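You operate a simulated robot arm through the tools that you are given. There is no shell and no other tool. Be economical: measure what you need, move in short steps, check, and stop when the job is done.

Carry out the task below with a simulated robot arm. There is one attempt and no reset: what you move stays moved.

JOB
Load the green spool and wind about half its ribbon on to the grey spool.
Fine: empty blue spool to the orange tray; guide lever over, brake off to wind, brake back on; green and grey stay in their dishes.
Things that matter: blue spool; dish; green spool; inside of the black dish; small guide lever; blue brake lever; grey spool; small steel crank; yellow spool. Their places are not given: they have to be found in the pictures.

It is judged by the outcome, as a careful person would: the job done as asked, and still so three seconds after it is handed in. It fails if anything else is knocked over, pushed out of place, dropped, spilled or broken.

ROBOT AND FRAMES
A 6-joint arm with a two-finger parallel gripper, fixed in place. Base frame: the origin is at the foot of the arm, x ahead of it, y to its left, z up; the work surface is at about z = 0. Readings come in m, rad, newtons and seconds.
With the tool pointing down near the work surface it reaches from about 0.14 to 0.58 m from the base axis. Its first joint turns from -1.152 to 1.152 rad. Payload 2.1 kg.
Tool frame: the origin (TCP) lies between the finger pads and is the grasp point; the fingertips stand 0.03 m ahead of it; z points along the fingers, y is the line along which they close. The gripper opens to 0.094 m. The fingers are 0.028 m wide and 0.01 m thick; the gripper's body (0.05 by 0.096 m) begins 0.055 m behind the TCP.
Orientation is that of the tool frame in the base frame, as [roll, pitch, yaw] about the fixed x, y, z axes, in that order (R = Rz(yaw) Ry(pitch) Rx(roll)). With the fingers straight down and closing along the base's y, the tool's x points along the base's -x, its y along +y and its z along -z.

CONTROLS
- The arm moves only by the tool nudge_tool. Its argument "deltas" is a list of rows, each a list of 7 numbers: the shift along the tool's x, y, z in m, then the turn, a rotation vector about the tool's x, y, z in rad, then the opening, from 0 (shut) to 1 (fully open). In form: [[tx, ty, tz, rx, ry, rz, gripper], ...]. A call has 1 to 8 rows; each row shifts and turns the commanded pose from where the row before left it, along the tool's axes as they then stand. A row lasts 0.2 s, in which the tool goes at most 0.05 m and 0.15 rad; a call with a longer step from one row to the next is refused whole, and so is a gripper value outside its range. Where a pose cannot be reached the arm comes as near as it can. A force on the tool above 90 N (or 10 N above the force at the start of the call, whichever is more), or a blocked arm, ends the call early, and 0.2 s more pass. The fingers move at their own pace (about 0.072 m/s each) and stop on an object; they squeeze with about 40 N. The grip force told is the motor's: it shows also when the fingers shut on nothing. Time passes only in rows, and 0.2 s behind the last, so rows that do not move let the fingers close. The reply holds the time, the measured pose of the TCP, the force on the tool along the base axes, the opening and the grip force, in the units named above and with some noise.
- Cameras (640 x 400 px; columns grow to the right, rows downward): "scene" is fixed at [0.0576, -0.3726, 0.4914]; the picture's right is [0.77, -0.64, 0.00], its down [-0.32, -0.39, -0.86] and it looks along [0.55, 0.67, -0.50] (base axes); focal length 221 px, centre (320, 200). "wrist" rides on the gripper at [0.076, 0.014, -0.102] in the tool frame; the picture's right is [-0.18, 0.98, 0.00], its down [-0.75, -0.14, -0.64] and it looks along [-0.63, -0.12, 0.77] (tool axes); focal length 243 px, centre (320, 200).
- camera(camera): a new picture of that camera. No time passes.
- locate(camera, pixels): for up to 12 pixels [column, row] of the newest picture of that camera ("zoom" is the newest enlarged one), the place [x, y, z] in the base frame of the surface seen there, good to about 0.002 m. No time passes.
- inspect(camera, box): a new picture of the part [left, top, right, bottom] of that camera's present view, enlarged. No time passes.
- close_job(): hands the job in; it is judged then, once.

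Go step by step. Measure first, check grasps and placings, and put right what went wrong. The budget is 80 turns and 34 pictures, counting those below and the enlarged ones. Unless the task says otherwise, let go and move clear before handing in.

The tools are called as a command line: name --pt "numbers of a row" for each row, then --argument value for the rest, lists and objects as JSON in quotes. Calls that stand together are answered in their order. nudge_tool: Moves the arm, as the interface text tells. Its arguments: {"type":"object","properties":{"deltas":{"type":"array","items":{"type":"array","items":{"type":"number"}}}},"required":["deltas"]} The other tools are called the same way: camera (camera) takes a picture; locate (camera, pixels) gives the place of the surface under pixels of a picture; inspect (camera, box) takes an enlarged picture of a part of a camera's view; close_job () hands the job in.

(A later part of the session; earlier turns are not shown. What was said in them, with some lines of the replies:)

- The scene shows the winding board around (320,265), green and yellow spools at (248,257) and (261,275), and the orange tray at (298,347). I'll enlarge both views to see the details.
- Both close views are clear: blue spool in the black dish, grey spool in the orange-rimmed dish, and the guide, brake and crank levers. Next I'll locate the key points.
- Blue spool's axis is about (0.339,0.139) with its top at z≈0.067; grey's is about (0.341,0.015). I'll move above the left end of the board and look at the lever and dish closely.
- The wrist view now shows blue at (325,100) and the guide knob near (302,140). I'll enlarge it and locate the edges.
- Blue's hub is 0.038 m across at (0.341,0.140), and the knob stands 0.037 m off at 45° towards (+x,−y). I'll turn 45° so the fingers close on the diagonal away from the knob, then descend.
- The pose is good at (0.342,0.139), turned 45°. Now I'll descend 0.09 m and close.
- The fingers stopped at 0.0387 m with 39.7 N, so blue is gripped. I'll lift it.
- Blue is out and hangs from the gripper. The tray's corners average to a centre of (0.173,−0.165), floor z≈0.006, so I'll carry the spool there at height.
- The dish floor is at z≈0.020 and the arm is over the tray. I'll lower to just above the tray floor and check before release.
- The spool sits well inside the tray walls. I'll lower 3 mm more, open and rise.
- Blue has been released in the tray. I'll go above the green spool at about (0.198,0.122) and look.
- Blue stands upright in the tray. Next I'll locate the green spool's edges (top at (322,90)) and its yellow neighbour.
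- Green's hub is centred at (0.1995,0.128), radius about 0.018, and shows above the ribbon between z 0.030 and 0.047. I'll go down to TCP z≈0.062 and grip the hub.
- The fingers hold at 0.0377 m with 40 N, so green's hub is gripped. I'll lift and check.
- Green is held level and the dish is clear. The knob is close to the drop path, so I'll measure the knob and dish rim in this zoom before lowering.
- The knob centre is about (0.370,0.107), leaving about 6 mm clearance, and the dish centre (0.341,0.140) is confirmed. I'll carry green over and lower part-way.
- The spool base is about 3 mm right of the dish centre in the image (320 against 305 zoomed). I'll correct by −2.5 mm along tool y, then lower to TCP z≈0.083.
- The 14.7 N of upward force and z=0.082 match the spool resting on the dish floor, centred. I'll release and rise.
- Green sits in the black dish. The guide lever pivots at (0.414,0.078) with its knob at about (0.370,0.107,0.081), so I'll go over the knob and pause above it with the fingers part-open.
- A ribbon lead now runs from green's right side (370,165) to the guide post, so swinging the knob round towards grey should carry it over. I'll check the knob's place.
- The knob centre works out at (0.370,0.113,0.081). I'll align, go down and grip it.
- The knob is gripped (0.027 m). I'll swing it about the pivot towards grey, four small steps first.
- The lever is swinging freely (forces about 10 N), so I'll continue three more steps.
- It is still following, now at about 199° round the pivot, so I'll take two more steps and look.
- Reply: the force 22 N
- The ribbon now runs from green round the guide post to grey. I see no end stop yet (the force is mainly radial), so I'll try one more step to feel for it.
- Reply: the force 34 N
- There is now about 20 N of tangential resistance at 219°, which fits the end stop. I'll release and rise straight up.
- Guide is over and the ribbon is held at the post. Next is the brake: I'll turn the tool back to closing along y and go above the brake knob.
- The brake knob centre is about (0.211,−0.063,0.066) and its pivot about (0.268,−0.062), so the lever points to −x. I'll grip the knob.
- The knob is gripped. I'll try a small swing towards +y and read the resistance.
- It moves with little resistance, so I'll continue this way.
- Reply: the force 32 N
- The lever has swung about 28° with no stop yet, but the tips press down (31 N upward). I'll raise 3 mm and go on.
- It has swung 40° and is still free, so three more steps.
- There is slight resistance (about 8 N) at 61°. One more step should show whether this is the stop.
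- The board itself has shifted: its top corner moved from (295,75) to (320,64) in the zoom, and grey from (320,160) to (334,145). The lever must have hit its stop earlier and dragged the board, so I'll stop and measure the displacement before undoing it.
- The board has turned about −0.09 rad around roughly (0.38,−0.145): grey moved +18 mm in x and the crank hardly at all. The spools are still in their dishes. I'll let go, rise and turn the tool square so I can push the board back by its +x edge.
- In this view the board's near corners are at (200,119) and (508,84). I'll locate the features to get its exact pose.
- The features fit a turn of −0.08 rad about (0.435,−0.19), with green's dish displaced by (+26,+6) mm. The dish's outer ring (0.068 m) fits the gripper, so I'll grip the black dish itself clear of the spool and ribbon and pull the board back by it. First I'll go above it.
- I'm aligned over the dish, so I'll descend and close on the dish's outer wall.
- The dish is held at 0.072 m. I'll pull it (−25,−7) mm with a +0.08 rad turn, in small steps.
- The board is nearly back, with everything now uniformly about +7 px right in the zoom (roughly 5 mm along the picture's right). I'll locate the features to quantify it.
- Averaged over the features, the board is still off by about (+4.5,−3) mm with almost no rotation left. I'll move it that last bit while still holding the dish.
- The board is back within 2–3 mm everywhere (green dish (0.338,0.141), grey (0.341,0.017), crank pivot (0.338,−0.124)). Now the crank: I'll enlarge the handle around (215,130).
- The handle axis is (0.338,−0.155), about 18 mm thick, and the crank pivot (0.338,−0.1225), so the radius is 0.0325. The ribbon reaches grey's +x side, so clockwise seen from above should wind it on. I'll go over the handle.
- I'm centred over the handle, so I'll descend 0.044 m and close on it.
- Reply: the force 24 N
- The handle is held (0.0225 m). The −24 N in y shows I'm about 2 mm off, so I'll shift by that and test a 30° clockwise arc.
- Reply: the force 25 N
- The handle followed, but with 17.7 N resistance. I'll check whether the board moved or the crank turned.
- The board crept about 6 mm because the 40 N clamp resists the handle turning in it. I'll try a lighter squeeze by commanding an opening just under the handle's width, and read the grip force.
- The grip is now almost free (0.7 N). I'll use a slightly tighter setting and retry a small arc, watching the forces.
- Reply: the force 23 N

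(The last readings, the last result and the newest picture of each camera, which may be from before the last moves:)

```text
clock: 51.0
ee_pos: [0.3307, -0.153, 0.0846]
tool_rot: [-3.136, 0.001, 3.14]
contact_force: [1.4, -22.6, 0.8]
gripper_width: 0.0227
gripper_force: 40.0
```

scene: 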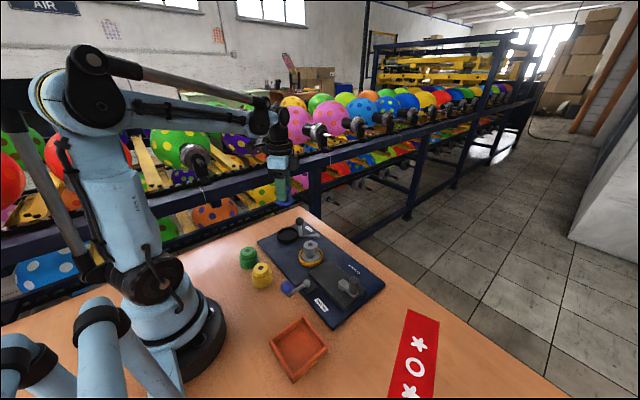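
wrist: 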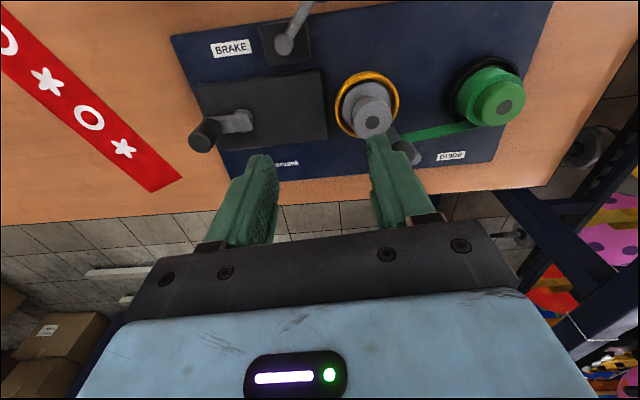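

A setting of 0.22 saturates at 40 N. I'll try 0.23 and take a wrist picture to see whether the crank has really turned.

nudge_tool --pt "0 0 0 0 0 0 0.236" --pt "0 0 0 0 0 0 0.236" --pt "0 0 0 0 0 0 0.23" --pt "0 0 0 0 0 0 0.23"

camera --camera "wrist"

```text
clock: 52.0
ee_pos: [0.329, -0.1517, 0.0846]
tool_rot: [-3.14, 0.001, 3.141]
contact_force: [0.8, -7.6, 2.8]
gripper_width: 0.026
gripper_force: 3.4
```

```text
7 pictures are left
```

wrist: 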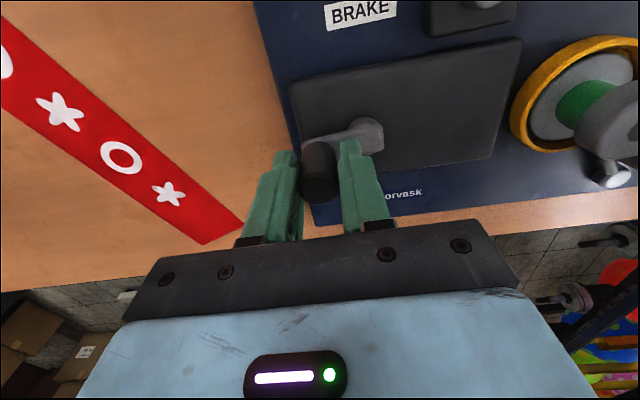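

The grey core already shows green ribbon at (585,105), so clockwise winds and the brake is off. I'll locate the crank and board points.

locate --camera "wrist" --pixels '[[372, 130], [380, 122], [320, 165], [320, 150], [612, 175], [293, 88], [520, 40], [486, 3], [306, 186], [335, 180], [340, 138], [320, 195]]'

```text
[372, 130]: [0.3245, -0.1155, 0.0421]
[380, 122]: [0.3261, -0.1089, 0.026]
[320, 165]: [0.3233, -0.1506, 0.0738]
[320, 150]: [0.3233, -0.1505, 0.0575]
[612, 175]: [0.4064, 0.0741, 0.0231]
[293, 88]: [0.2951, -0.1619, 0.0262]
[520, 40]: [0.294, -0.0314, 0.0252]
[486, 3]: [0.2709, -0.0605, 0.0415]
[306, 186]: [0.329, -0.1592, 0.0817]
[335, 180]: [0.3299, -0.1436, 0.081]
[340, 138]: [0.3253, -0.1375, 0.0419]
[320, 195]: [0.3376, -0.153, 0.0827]
```

The board is near its original pose (brake pivot within 3 mm, housing edge parallel to y). I'll wind a quarter turn with the light grip in fine steps and read the forces.

nudge_tool --pt "-0.003 0 0 0 0 0 0.24" --pt "0 0 0 0 0 0 0.228" --pt "0.0125 0.0025 0 0 0 0 0.228" --pt "0.0106 0.0071 0 0 0 0 0.228" --pt "0.0071 0.0106 0 0 0 0 0.228" --pt "0.0025 0.0125 0 0 0 0 0.228" --pt "0 0 0 0 0 0 0.228"

```text
clock: 53.6
ee_pos: [0.3004, -0.119, 0.0845]
tool_rot: [-3.141, 0.001, -3.141]
contact_force: [0.8, -0.1, -0.1]
gripper_width: 0.0214
gripper_force: 0.1
```

The light grip slipped off (width 0.0214, no force), so the handle stayed behind and the board was not dragged. I'll instead close the fingers into a stick and push the handle round from behind. First I'll close them and look for the handle.

nudge_tool --pt "0 0 -0.02 0 0 0 0" --pt "0.0 0 -0.03 0 0 0 0" --pt "0 0 -0.03 0 0 0 0"

camera --camera "wrist"

```text
clock: 54.4
ee_pos: [0.2998, -0.1177, 0.1632]
tool_rot: [-3.14, 0.003, -3.141]
contact_force: [-1.1, 0.6, 0.5]
gripper_width: 0.0
gripper_force: 32.9
```

```text
6 pictures are left
```

wrist: 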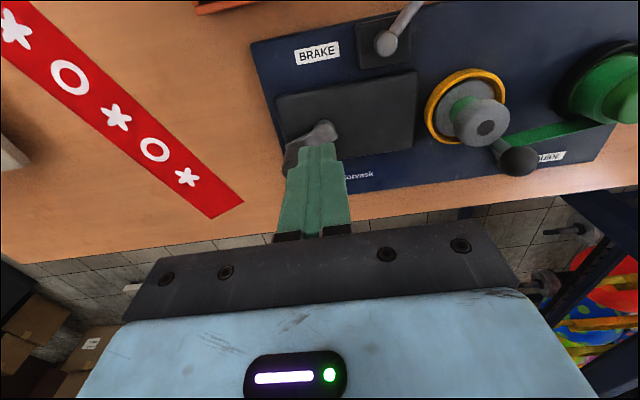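

The crank hub is at (325,130) with the handle just behind the fingers near (291,157), and grey's core has a thin green ring. I'll locate them.

locate --camera "wrist" --pixels '[[325, 130], [336, 132], [322, 121], [291, 157], [286, 160], [291, 142], [487, 128], [385, 42], [254, 44], [633, 98], [300, 136], [462, 105]]'

```text
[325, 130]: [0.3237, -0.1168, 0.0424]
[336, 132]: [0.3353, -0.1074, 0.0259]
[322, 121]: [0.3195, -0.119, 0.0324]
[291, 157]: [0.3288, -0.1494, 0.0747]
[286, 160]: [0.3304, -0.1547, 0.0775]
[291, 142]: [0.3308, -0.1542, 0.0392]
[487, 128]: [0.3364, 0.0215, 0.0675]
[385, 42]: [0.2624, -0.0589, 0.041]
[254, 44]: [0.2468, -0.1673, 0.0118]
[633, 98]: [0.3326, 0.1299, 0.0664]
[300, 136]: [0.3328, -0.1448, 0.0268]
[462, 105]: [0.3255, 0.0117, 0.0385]
```

The pivot is now about (0.3295,−0.1175) and the handle about (0.332,−0.150); the board is off by about (−6,+5) mm, which I'll correct at the end. I'll bring the closed fingers down on the +x side of the handle and push gently.

nudge_tool --pt "-0.0336 -0.016 0 0 0 0 0" --pt "-0.0336 -0.016 0 0 0 0 0" --pt "0 0 0.039 0 0 0 0" --pt "0 0 0.039 0 0 0 0" --pt "0.0145 0.0095 0 0 0 0 0" --pt "0.0106 -0.0071 0 0 0 0 0" --pt "0.0125 -0.0025 0 0 0 0 0" --pt "0 0 0 0 0 0 0"

```text
clock: 56.2
ee_pos: [0.3321, -0.1511, 0.0874]
tool_rot: [-3.14, 0.004, 3.14]
contact_force: [19.1, 2.1, 0.2]
gripper_width: 0.0
gripper_force: 32.5
```

There is 19 N of resistance. I need to know if the crank turned or the board slid, so I'll push one more 45° and look.

nudge_tool --pt "0.0125 0.0025 0 0 0 0 0" --pt "0.0106 0.0071 0 0 0 0 0" --pt "0 0 0 0 0 0 0"

inspect --camera "scene" --box '[220, 200, 400, 312]'

```text
clock: 57.0
ee_pos: [0.3066, -0.141, 0.087]
tool_rot: [3.141, 0.005, -3.141]
contact_force: [12.8, 2.6, -4.6]
gripper_width: 0.0
gripper_force: 32.7
```

```text
3.56 times, centred on (310, 256) of scene
```

zoom: 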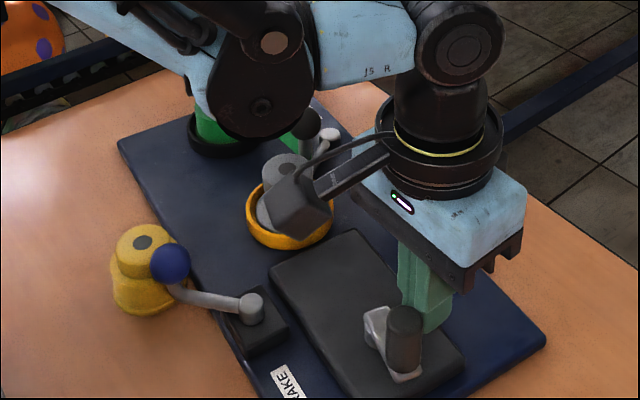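

The crank did not turn clockwise and the board slid instead, so clockwise is blocked; the little ribbon on grey came from my small counter-clockwise return. I'll back off and rise, and locate how far the board went and whether yellow was touched.

locate --camera "zoom" --pixels '[[250, 305], [170, 262], [406, 318], [545, 340], [119, 140], [143, 242], [330, 135], [145, 300], [285, 161]]'

nudge_tool --pt "-0.015 0 0 0 0 0 0" --pt "0 0 -0.04 0 0 0 0" --pt "0 0 -0.04 0 0 0 0" --pt "0 0 -0.03 0 0 0 0.3"

```text
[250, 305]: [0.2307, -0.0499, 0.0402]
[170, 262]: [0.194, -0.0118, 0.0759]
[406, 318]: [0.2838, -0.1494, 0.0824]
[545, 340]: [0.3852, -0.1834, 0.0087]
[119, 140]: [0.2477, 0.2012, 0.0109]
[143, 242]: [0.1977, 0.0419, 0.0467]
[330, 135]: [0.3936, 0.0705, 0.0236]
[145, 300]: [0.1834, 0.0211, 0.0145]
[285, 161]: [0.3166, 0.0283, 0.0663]
```

```text
clock: 58.0
ee_pos: [0.3213, -0.1404, 0.196]
tool_rot: [-3.14, 0.001, -3.141]
contact_force: [0.0, -0.6, 0.3]
gripper_width: 0.028
gripper_force: 0.1
```

Yellow is where it was (0.198,0.042). The board has turned −0.12 rad about (0.43,0.21), so its near corner is close to the tray; I'll check with a picture.

inspect --camera "scene" --box '[230, 220, 390, 390]'

```text
2.35 times, centred on (310, 305) of scene
```

zoom: 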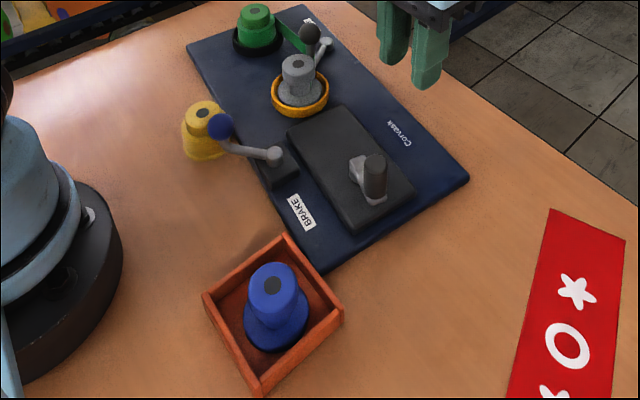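

The board pushed the tray as well, by about 8 px left of its original corners. I'll locate everything to plan putting both back.

locate --camera "zoom" --pixels '[[204, 297], [285, 240], [341, 313], [258, 390], [324, 272], [188, 44], [467, 178], [300, 62], [274, 153], [259, 10], [375, 160], [203, 114]]'

```text
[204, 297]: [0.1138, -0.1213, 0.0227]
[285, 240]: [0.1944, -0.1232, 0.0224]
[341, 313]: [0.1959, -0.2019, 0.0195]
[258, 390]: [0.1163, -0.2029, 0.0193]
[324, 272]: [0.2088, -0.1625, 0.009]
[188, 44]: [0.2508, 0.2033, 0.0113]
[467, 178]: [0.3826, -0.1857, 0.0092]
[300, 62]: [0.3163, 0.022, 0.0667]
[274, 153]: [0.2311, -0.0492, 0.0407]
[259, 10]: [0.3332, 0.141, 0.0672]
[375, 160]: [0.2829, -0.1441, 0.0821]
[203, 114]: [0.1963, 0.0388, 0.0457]
```

The tray (with blue) has slid −18 mm in x and needs putting back after the board. I'll push the board's −x edge towards +x at y≈−0.077 with the closed fingers low down, starting beside the edge.

nudge_tool --pt "0.0353 0.0158 0 0 0 0 0" --pt "0.0353 0.0158 0 0 0 0 0" --pt "0.0353 0.0158 0 0 0 0 0" --pt "0.0353 0.0158 0 0 0 0 0" --pt "0 0 0.04 0 0 0 0" --pt "0 0 0.04 0 0 0 0" --pt "0 0 0.04 0 0 0 0" --pt "0 0 0 0 0 0 0"

```text
clock: 59.8
ee_pos: [0.1808, -0.0783, 0.0738]
tool_rot: [-3.141, 0.004, 3.141]
contact_force: [0.5, 0.7, 0.1]
gripper_width: 0.0002
gripper_force: 32.6
```

Now I'll go down to tip height about 7 mm and push +x by about 0.054 m, of which 30 mm is on the board.

nudge_tool --pt "0 0 0.037 0 0 0 0" --pt "-0.012 0 0 0 0 0 0" --pt "-0.011 0 0 0 0 0 0" --pt "-0.011 0 0 0 0 0 0" --pt "-0.01 0 0 0 0 0 0" --pt "-0.01 0 0 0 0 0 0" --pt "0 0 0 0 0 0 0"

```text
clock: 61.4
ee_pos: [0.2334, -0.0786, 0.0376]
tool_rot: [3.141, -0.006, 3.14]
contact_force: [-24.4, -4.9, 9.3]
gripper_width: 0.0
gripper_force: 32.9
```

The push went through (24 N). I'll back off, rise to the wide wrist viewpoint and measure everything.

nudge_tool --pt "0.012 0 0 0 0 0 0" --pt "0 0 -0.045 0 0 0 0" --pt "0 0 -0.045 0 0 0 0" --pt "0 0 -0.045 0 0 0 0" --pt "0 0.02 -0.035 0 0 0 0" --pt "0 0.025 -0.02 0 0 0 0" --pt "0 0 0 0 0 0 0"

camera --camera "wrist"

```text
clock: 63.0
ee_pos: [0.2232, -0.0328, 0.2284]
tool_rot: [-3.139, 0.002, -3.14]
contact_force: [0.4, -0.4, -0.1]
gripper_width: 0.0001
gripper_force: 32.7
```

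```text
3 pictures are left
```

wrist: 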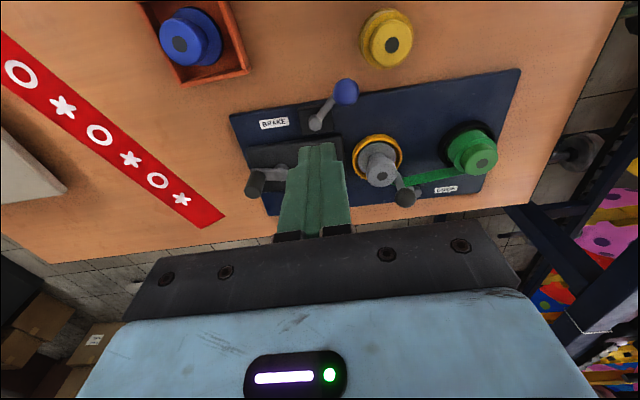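

locate --camera "wrist" --pixels '[[480, 159], [382, 175], [315, 123], [255, 187], [231, 116], [518, 71], [282, 170], [483, 191], [248, 72], [178, 83], [227, 2], [391, 45]]'

```text
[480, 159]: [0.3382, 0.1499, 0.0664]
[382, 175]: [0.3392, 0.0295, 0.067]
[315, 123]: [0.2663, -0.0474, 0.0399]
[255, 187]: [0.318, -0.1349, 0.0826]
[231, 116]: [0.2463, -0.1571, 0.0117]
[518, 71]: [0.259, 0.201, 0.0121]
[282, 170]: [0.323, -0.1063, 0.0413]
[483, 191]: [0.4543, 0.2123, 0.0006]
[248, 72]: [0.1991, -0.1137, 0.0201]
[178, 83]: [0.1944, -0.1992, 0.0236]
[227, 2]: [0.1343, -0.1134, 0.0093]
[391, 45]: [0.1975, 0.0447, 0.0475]
```

Rotation is nearly gone; the board now sits about (−2,+13) mm off. I'll push its +y edge in −y near x=0.32 to finish; first I'll move beyond that edge.

nudge_tool --pt "-0.0162 0.0463 0 0 0 0 0" --pt "-0.0162 0.0463 0 0 0 0 0" --pt "-0.0162 0.0463 0 0 0 0 0" --pt "-0.0162 0.0463 0 0 0 0 0" --pt "-0.0162 0.0463 0 0 0 0 0" --pt "-0.0162 0.0463 0 0 0 0 0" --pt "0 0 0.045 0 0 0 0" --pt "0 0 0.045 0 0 0 0"

nudge_tool --pt "0 0 0.045 0 0 0 0" --pt "0 0 0.045 0 0 0 0" --pt "0 0 0.01 0 0 0 0" --pt "0 0 0 0 0 0 0"

```text
clock: 64.8
ee_pos: [0.3197, 0.2434, 0.1383]
tool_rot: [-3.14, 0.003, -3.141]
contact_force: [0.2, 0.2, -1.1]
gripper_width: 0.0
gripper_force: 32.6
```

```text
clock: 65.8
ee_pos: [0.3215, 0.2429, 0.0374]
tool_rot: [-3.141, 0.003, 3.141]
contact_force: [-0.1, 0.3, -0.1]
gripper_width: 0.0
gripper_force: 33.2
```

Now I'll push in −y to TCP y≈0.2015, then back off.

nudge_tool --pt "0 -0.012 0 0 0 0 0" --pt "0 -0.012 0 0 0 0 0" --pt "0 -0.006 0 0 0 0 0" --pt "0 -0.006 0 0 0 0 0" --pt "0 -0.0065 0 0 0 0 0" --pt "0 0 0 0 0 0 0"

```text
clock: 67.2
ee_pos: [0.3195, 0.2036, 0.0392]
tool_rot: [3.137, 0.003, 3.141]
contact_force: [-1.8, 22.5, -4.1]
gripper_width: 0.0001
gripper_force: 33.2
```

22 N of push and about 2 mm short, so I'll nudge a little more, back off and rise. Then I'll travel to the −x side of the crank handle.

nudge_tool --pt "0 -0.002 0 0 0 0 0" --pt "0 0.02 0 0 0 0 0" --pt "0 0 -0.045 0 0 0 0" --pt "0 0 -0.045 0 0 0 0" --pt "0 0 -0.045 0 0 0 0" --pt "0 -0.045 0 0 0 0 0" --pt "0.006 -0.047 0 0 0 0 0" --pt "0.006 -0.047 0 0 0 0 0"

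nudge_tool --pt "0.006 -0.047 0 0 0 0 0" --pt "0.004 -0.047 0 0 0 0 0" --pt "0.004 -0.047 0 0 0 0 0" --pt "0.0035 -0.047 0 0 0 0 0" --pt "0.002 -0.047 0 0 0 0 0" --pt "0 0 0 0 0 0 0"

camera --camera "wrist"

```text
clock: 69.0
ee_pos: [0.3083, 0.0823, 0.1721]
tool_rot: [-3.139, 0.002, 3.141]
contact_force: [-0.6, 0.0, 0.0]
gripper_width: 0.0
gripper_force: 33.4
```

```text
clock: 70.4
ee_pos: [0.2884, -0.1533, 0.1748]
tool_rot: [-3.14, 0.0, -3.141]
contact_force: [0.1, 0.1, 0.8]
gripper_width: 0.0
gripper_force: 33.1
```

```text
2 pictures are left
```

wrist: 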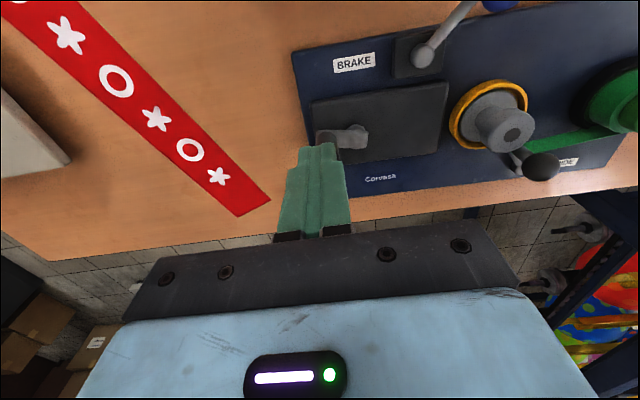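

Fingers hide the handle, but the hub (360,132) and arm (335,137) are visible. I'll locate these.

locate --camera "wrist" --pixels '[[422, 55], [511, 134], [360, 130], [369, 138], [358, 124], [335, 137], [318, 133], [293, 54], [312, 103], [447, 84], [440, 152], [318, 142]]'

```text
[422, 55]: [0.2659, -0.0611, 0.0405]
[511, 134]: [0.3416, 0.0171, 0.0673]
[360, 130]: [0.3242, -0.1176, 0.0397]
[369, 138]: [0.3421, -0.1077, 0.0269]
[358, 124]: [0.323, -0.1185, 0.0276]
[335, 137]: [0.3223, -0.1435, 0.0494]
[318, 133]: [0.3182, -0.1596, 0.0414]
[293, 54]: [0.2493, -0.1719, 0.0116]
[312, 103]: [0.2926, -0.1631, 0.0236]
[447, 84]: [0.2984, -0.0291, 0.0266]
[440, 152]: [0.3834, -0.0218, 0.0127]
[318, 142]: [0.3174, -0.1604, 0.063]
```

The board is within 3 mm of its start (grey (0.342,0.017), brake pivot (0.266,−0.061)). The hub centre is about (0.334,−0.119) and the handle about (0.326,−0.152). I'll descend on its −x side and push +x (counter-clockwise) a little.

nudge_tool --pt "0 0 0.044 0 0 0 0" --pt "0 0 0.044 0 0 0 0" --pt "-0.01 0 0 0 0 0 0" --pt "-0.01 0 0 0 0 0 0" --pt "-0.01 0 0 0 0 0 0" --pt "0 0 0 0 0 0 0"

```text
clock: 71.8
ee_pos: [0.318, -0.1524, 0.0864]
tool_rot: [-3.141, 0.002, 3.141]
contact_force: [0.2, -0.6, 0.2]
gripper_width: 0.0
gripper_force: 32.7
```

There is no resistance and the handle moved 17 mm or more, so counter-clockwise is free. I'll push it on round through a half turn.

nudge_tool --pt "-0.016 -0.0005 0 0 0 0 0" --pt "-0.024 0.01 0 0 0 0 0" --pt "-0.01 0.024 0 0 0 0 0" --pt "0.01 0.024 0 0 0 0 0" --pt "0 0 0 0 0 0 0"

```text
clock: 73.0
ee_pos: [0.3594, -0.0954, 0.0874]
tool_rot: [-3.141, 0.002, -3.141]
contact_force: [-1.0, 0.0, -0.5]
gripper_width: 0.0001
gripper_force: 32.9
```

It moves freely. I'll complete the turn to bring the fingers back to about 225°.

nudge_tool --pt "0.024 0.01 0 0 0 0 0" --pt "0.024 -0.01 0 0 0 0 0" --pt "0.01 -0.024 0 0 0 0 0" --pt "-0.01 -0.024 0 0 0 0 0" --pt "0 0 0 0 0 0 0"

```text
clock: 74.2
ee_pos: [0.31, -0.1447, 0.0859]
tool_rot: [-3.14, 0.001, -3.142]
contact_force: [0.0, 0.1, -0.1]
gripper_width: 0.0002
gripper_force: 32.7
```

About one turn done with negligible force. I'll rise and move over for a clear look at both spools' ribbon.

nudge_tool --pt "0.01 0 0 0 0 0 0" --pt "0.005 0 -0.04 0 0 0 0" --pt "0 0.0 -0.045 0 0 0 0" --pt "0 0.045 0 0 0 0 0" --pt "0 0.045 0 0 0 0 0" --pt "0 0.045 0 0 0 0 0" --pt "0 0.045 0 0 0 0 0" --pt "0 0 0 0 0 0 0"

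inspect --camera "wrist" --box '[200, 20, 470, 190]'

```text
clock: 76.0
ee_pos: [0.2937, 0.0374, 0.1717]
tool_rot: [-3.141, 0.001, 3.141]
contact_force: [0.1, 0.3, 0.8]
gripper_width: 0.0
gripper_force: 33.3
```

```text
2.35 times, centred on (335, 105) of wrist
```

zoom: 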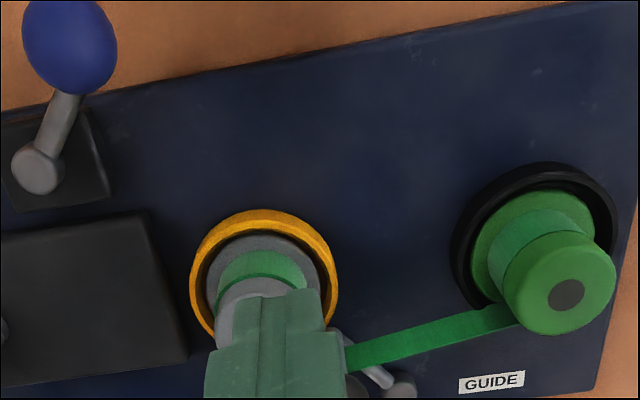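

Both spools show partial packs now: green's pack is smaller than its flange and grey's pack is well formed. I'll measure the radii.

locate --camera "zoom" --pixels '[[567, 295], [492, 262], [540, 213], [512, 226], [473, 235], [545, 192], [219, 292], [262, 254], [304, 282], [262, 238], [262, 265], [210, 280]]'

```text
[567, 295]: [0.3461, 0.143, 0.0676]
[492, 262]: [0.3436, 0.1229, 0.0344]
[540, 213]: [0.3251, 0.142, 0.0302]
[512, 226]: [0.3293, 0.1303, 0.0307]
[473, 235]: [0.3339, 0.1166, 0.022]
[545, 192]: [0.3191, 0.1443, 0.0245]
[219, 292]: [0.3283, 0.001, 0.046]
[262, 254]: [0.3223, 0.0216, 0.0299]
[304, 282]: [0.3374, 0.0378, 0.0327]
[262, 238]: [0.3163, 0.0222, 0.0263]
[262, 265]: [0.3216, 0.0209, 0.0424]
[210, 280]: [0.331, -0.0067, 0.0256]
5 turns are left
```

Green's pack radius is 0.0204 and grey's is 0.020, so about half the ribbon is over and the winding is done. With few turns left, I'll now push the brake lever back to its starting position.

nudge_tool --pt "0.0194 -0.0157 0 0 0 0 0" --pt "0.0194 -0.0157 0 0 0 0 0" --pt "0 0 0.047 0 0 0 0" --pt "0 0 0.047 0 0 0 0" --pt "0.015 -0.011 0 0 0 0 0" --pt "0.016 -0.013 0 0 0 0 0" --pt "0.01 -0.012 0 0 0 0 0" --pt "0.002 -0.009 0 0 0 0 0"

```text
clock: 77.8
ee_pos: [0.2136, -0.0398, 0.0769]
tool_rot: [3.141, 0.003, -3.141]
contact_force: [3.4, 14.5, -0.9]
gripper_width: 0.0
gripper_force: 32.9
4 turns are left
```

The 14.5 N reaction at the expected place (knob at about y=−0.063) shows the brake is against its on-stop. Next I'll rise and go to the outer −x side of the tray to push it back +18 mm.

nudge_tool --pt "0 0.006 -0.03 0 0 0 0" --pt "0 0 -0.045 0 0 0 0" --pt "0 0 -0.04 0 0 0 0" --pt "0.0299 -0.0322 0 0 0 0 0" --pt "0.0299 -0.0322 0 0 0 0 0" --pt "0.0299 -0.0322 0 0 0 0 0" --pt "0.0299 -0.0322 0 0 0 0 0" --pt "0 0 0 0 0 0 0"

```text
clock: 79.6
ee_pos: [0.0942, -0.1637, 0.1926]
tool_rot: [-3.14, 0.002, 3.141]
contact_force: [0.2, 0.4, 0.0]
gripper_width: 0.0001
gripper_force: 32.7
3 turns are left
```

I'm positioned beside the tray. I'll go down, push it gently +x to its original place, back off and lift.

nudge_tool --pt "0 0 0.05 0 0 0 0" --pt "0 0 0.05 0 0 0 0" --pt "0 0 0.05 0 0 0 0" --pt "-0.008 0 0 0 0 0 0" --pt "-0.008 0 0 0 0 0 0" --pt "-0.008 0 0 0 0 0 0" --pt "0.014 0 0 0 0 0 0" --pt "0 0 -0.05 0 0 0 0"

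camera --camera "scene"

```text
clock: 81.4
ee_pos: [0.1049, -0.1634, 0.091]
tool_rot: [-3.14, 0.004, -3.141]
contact_force: [-0.2, 0.5, 0.2]
gripper_width: 0.0
gripper_force: 33.2
```

```text
0 pictures are left
2 turns are left
```

scene: 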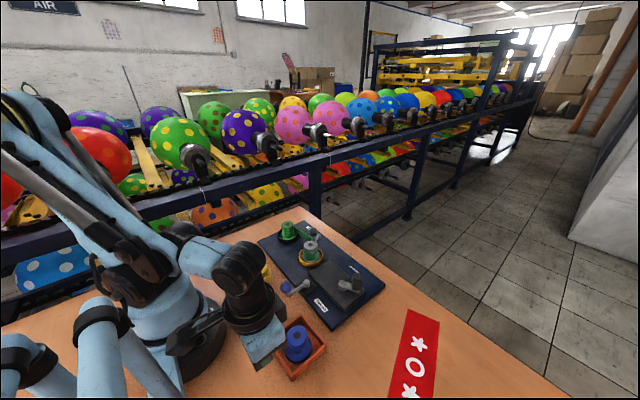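

The picture shows the tray back at its place (right corner about (327,350)) with blue upright in it, the board at its original place, green and grey in their dishes and the brake lever back at (290,288). I'll lift clear before handing in.

nudge_tool --pt "0 0 -0.045 0 0 0 0" --pt "0 0 -0.045 0 0 0 0" --pt "0 0 0 0 0 0 0"

```text
clock: 82.2
ee_pos: [0.1033, -0.1633, 0.1807]
tool_rot: [-3.14, 0.001, -3.141]
contact_force: [-0.3, -0.3, 0.6]
gripper_width: 0.0
gripper_force: 32.9
1 turns are left
```

The arm is clear at z=0.18 and touching nothing. Green is loaded, about half its ribbon is on grey, the guide is over, the brake is on and blue is in the tray; the board and tray slid during the work and I pushed them back to within a few mm by eye and measurement.

close_job

```text
The job is handed in.
```

I loaded the green spool and wound about half its ribbon on to the grey one (measured pack radius about 20 mm on each), but the board and the orange tray were knocked out of place along the way.

- **Spools:** the empty blue spool is upright in the orange tray, and green and grey are still in their dishes. Yellow was not moved.
- **Levers:** the guide lever is over and the brake is back against its stop. I judged the brake from a 14.5 N reaction at its start position and the last picture.
- **Board:** it slid twice: once when I pushed the brake lever past its stop, and again when I turned the crank the wrong way. I put it back to within about 3 mm at the points I measured, except its near corner, which was still up to about 9 mm off.
- **Tray:** the board pushed it about 18 mm with blue inside, and I pushed it back. In the last picture it looks to be in its original place, but I did not measure it again.
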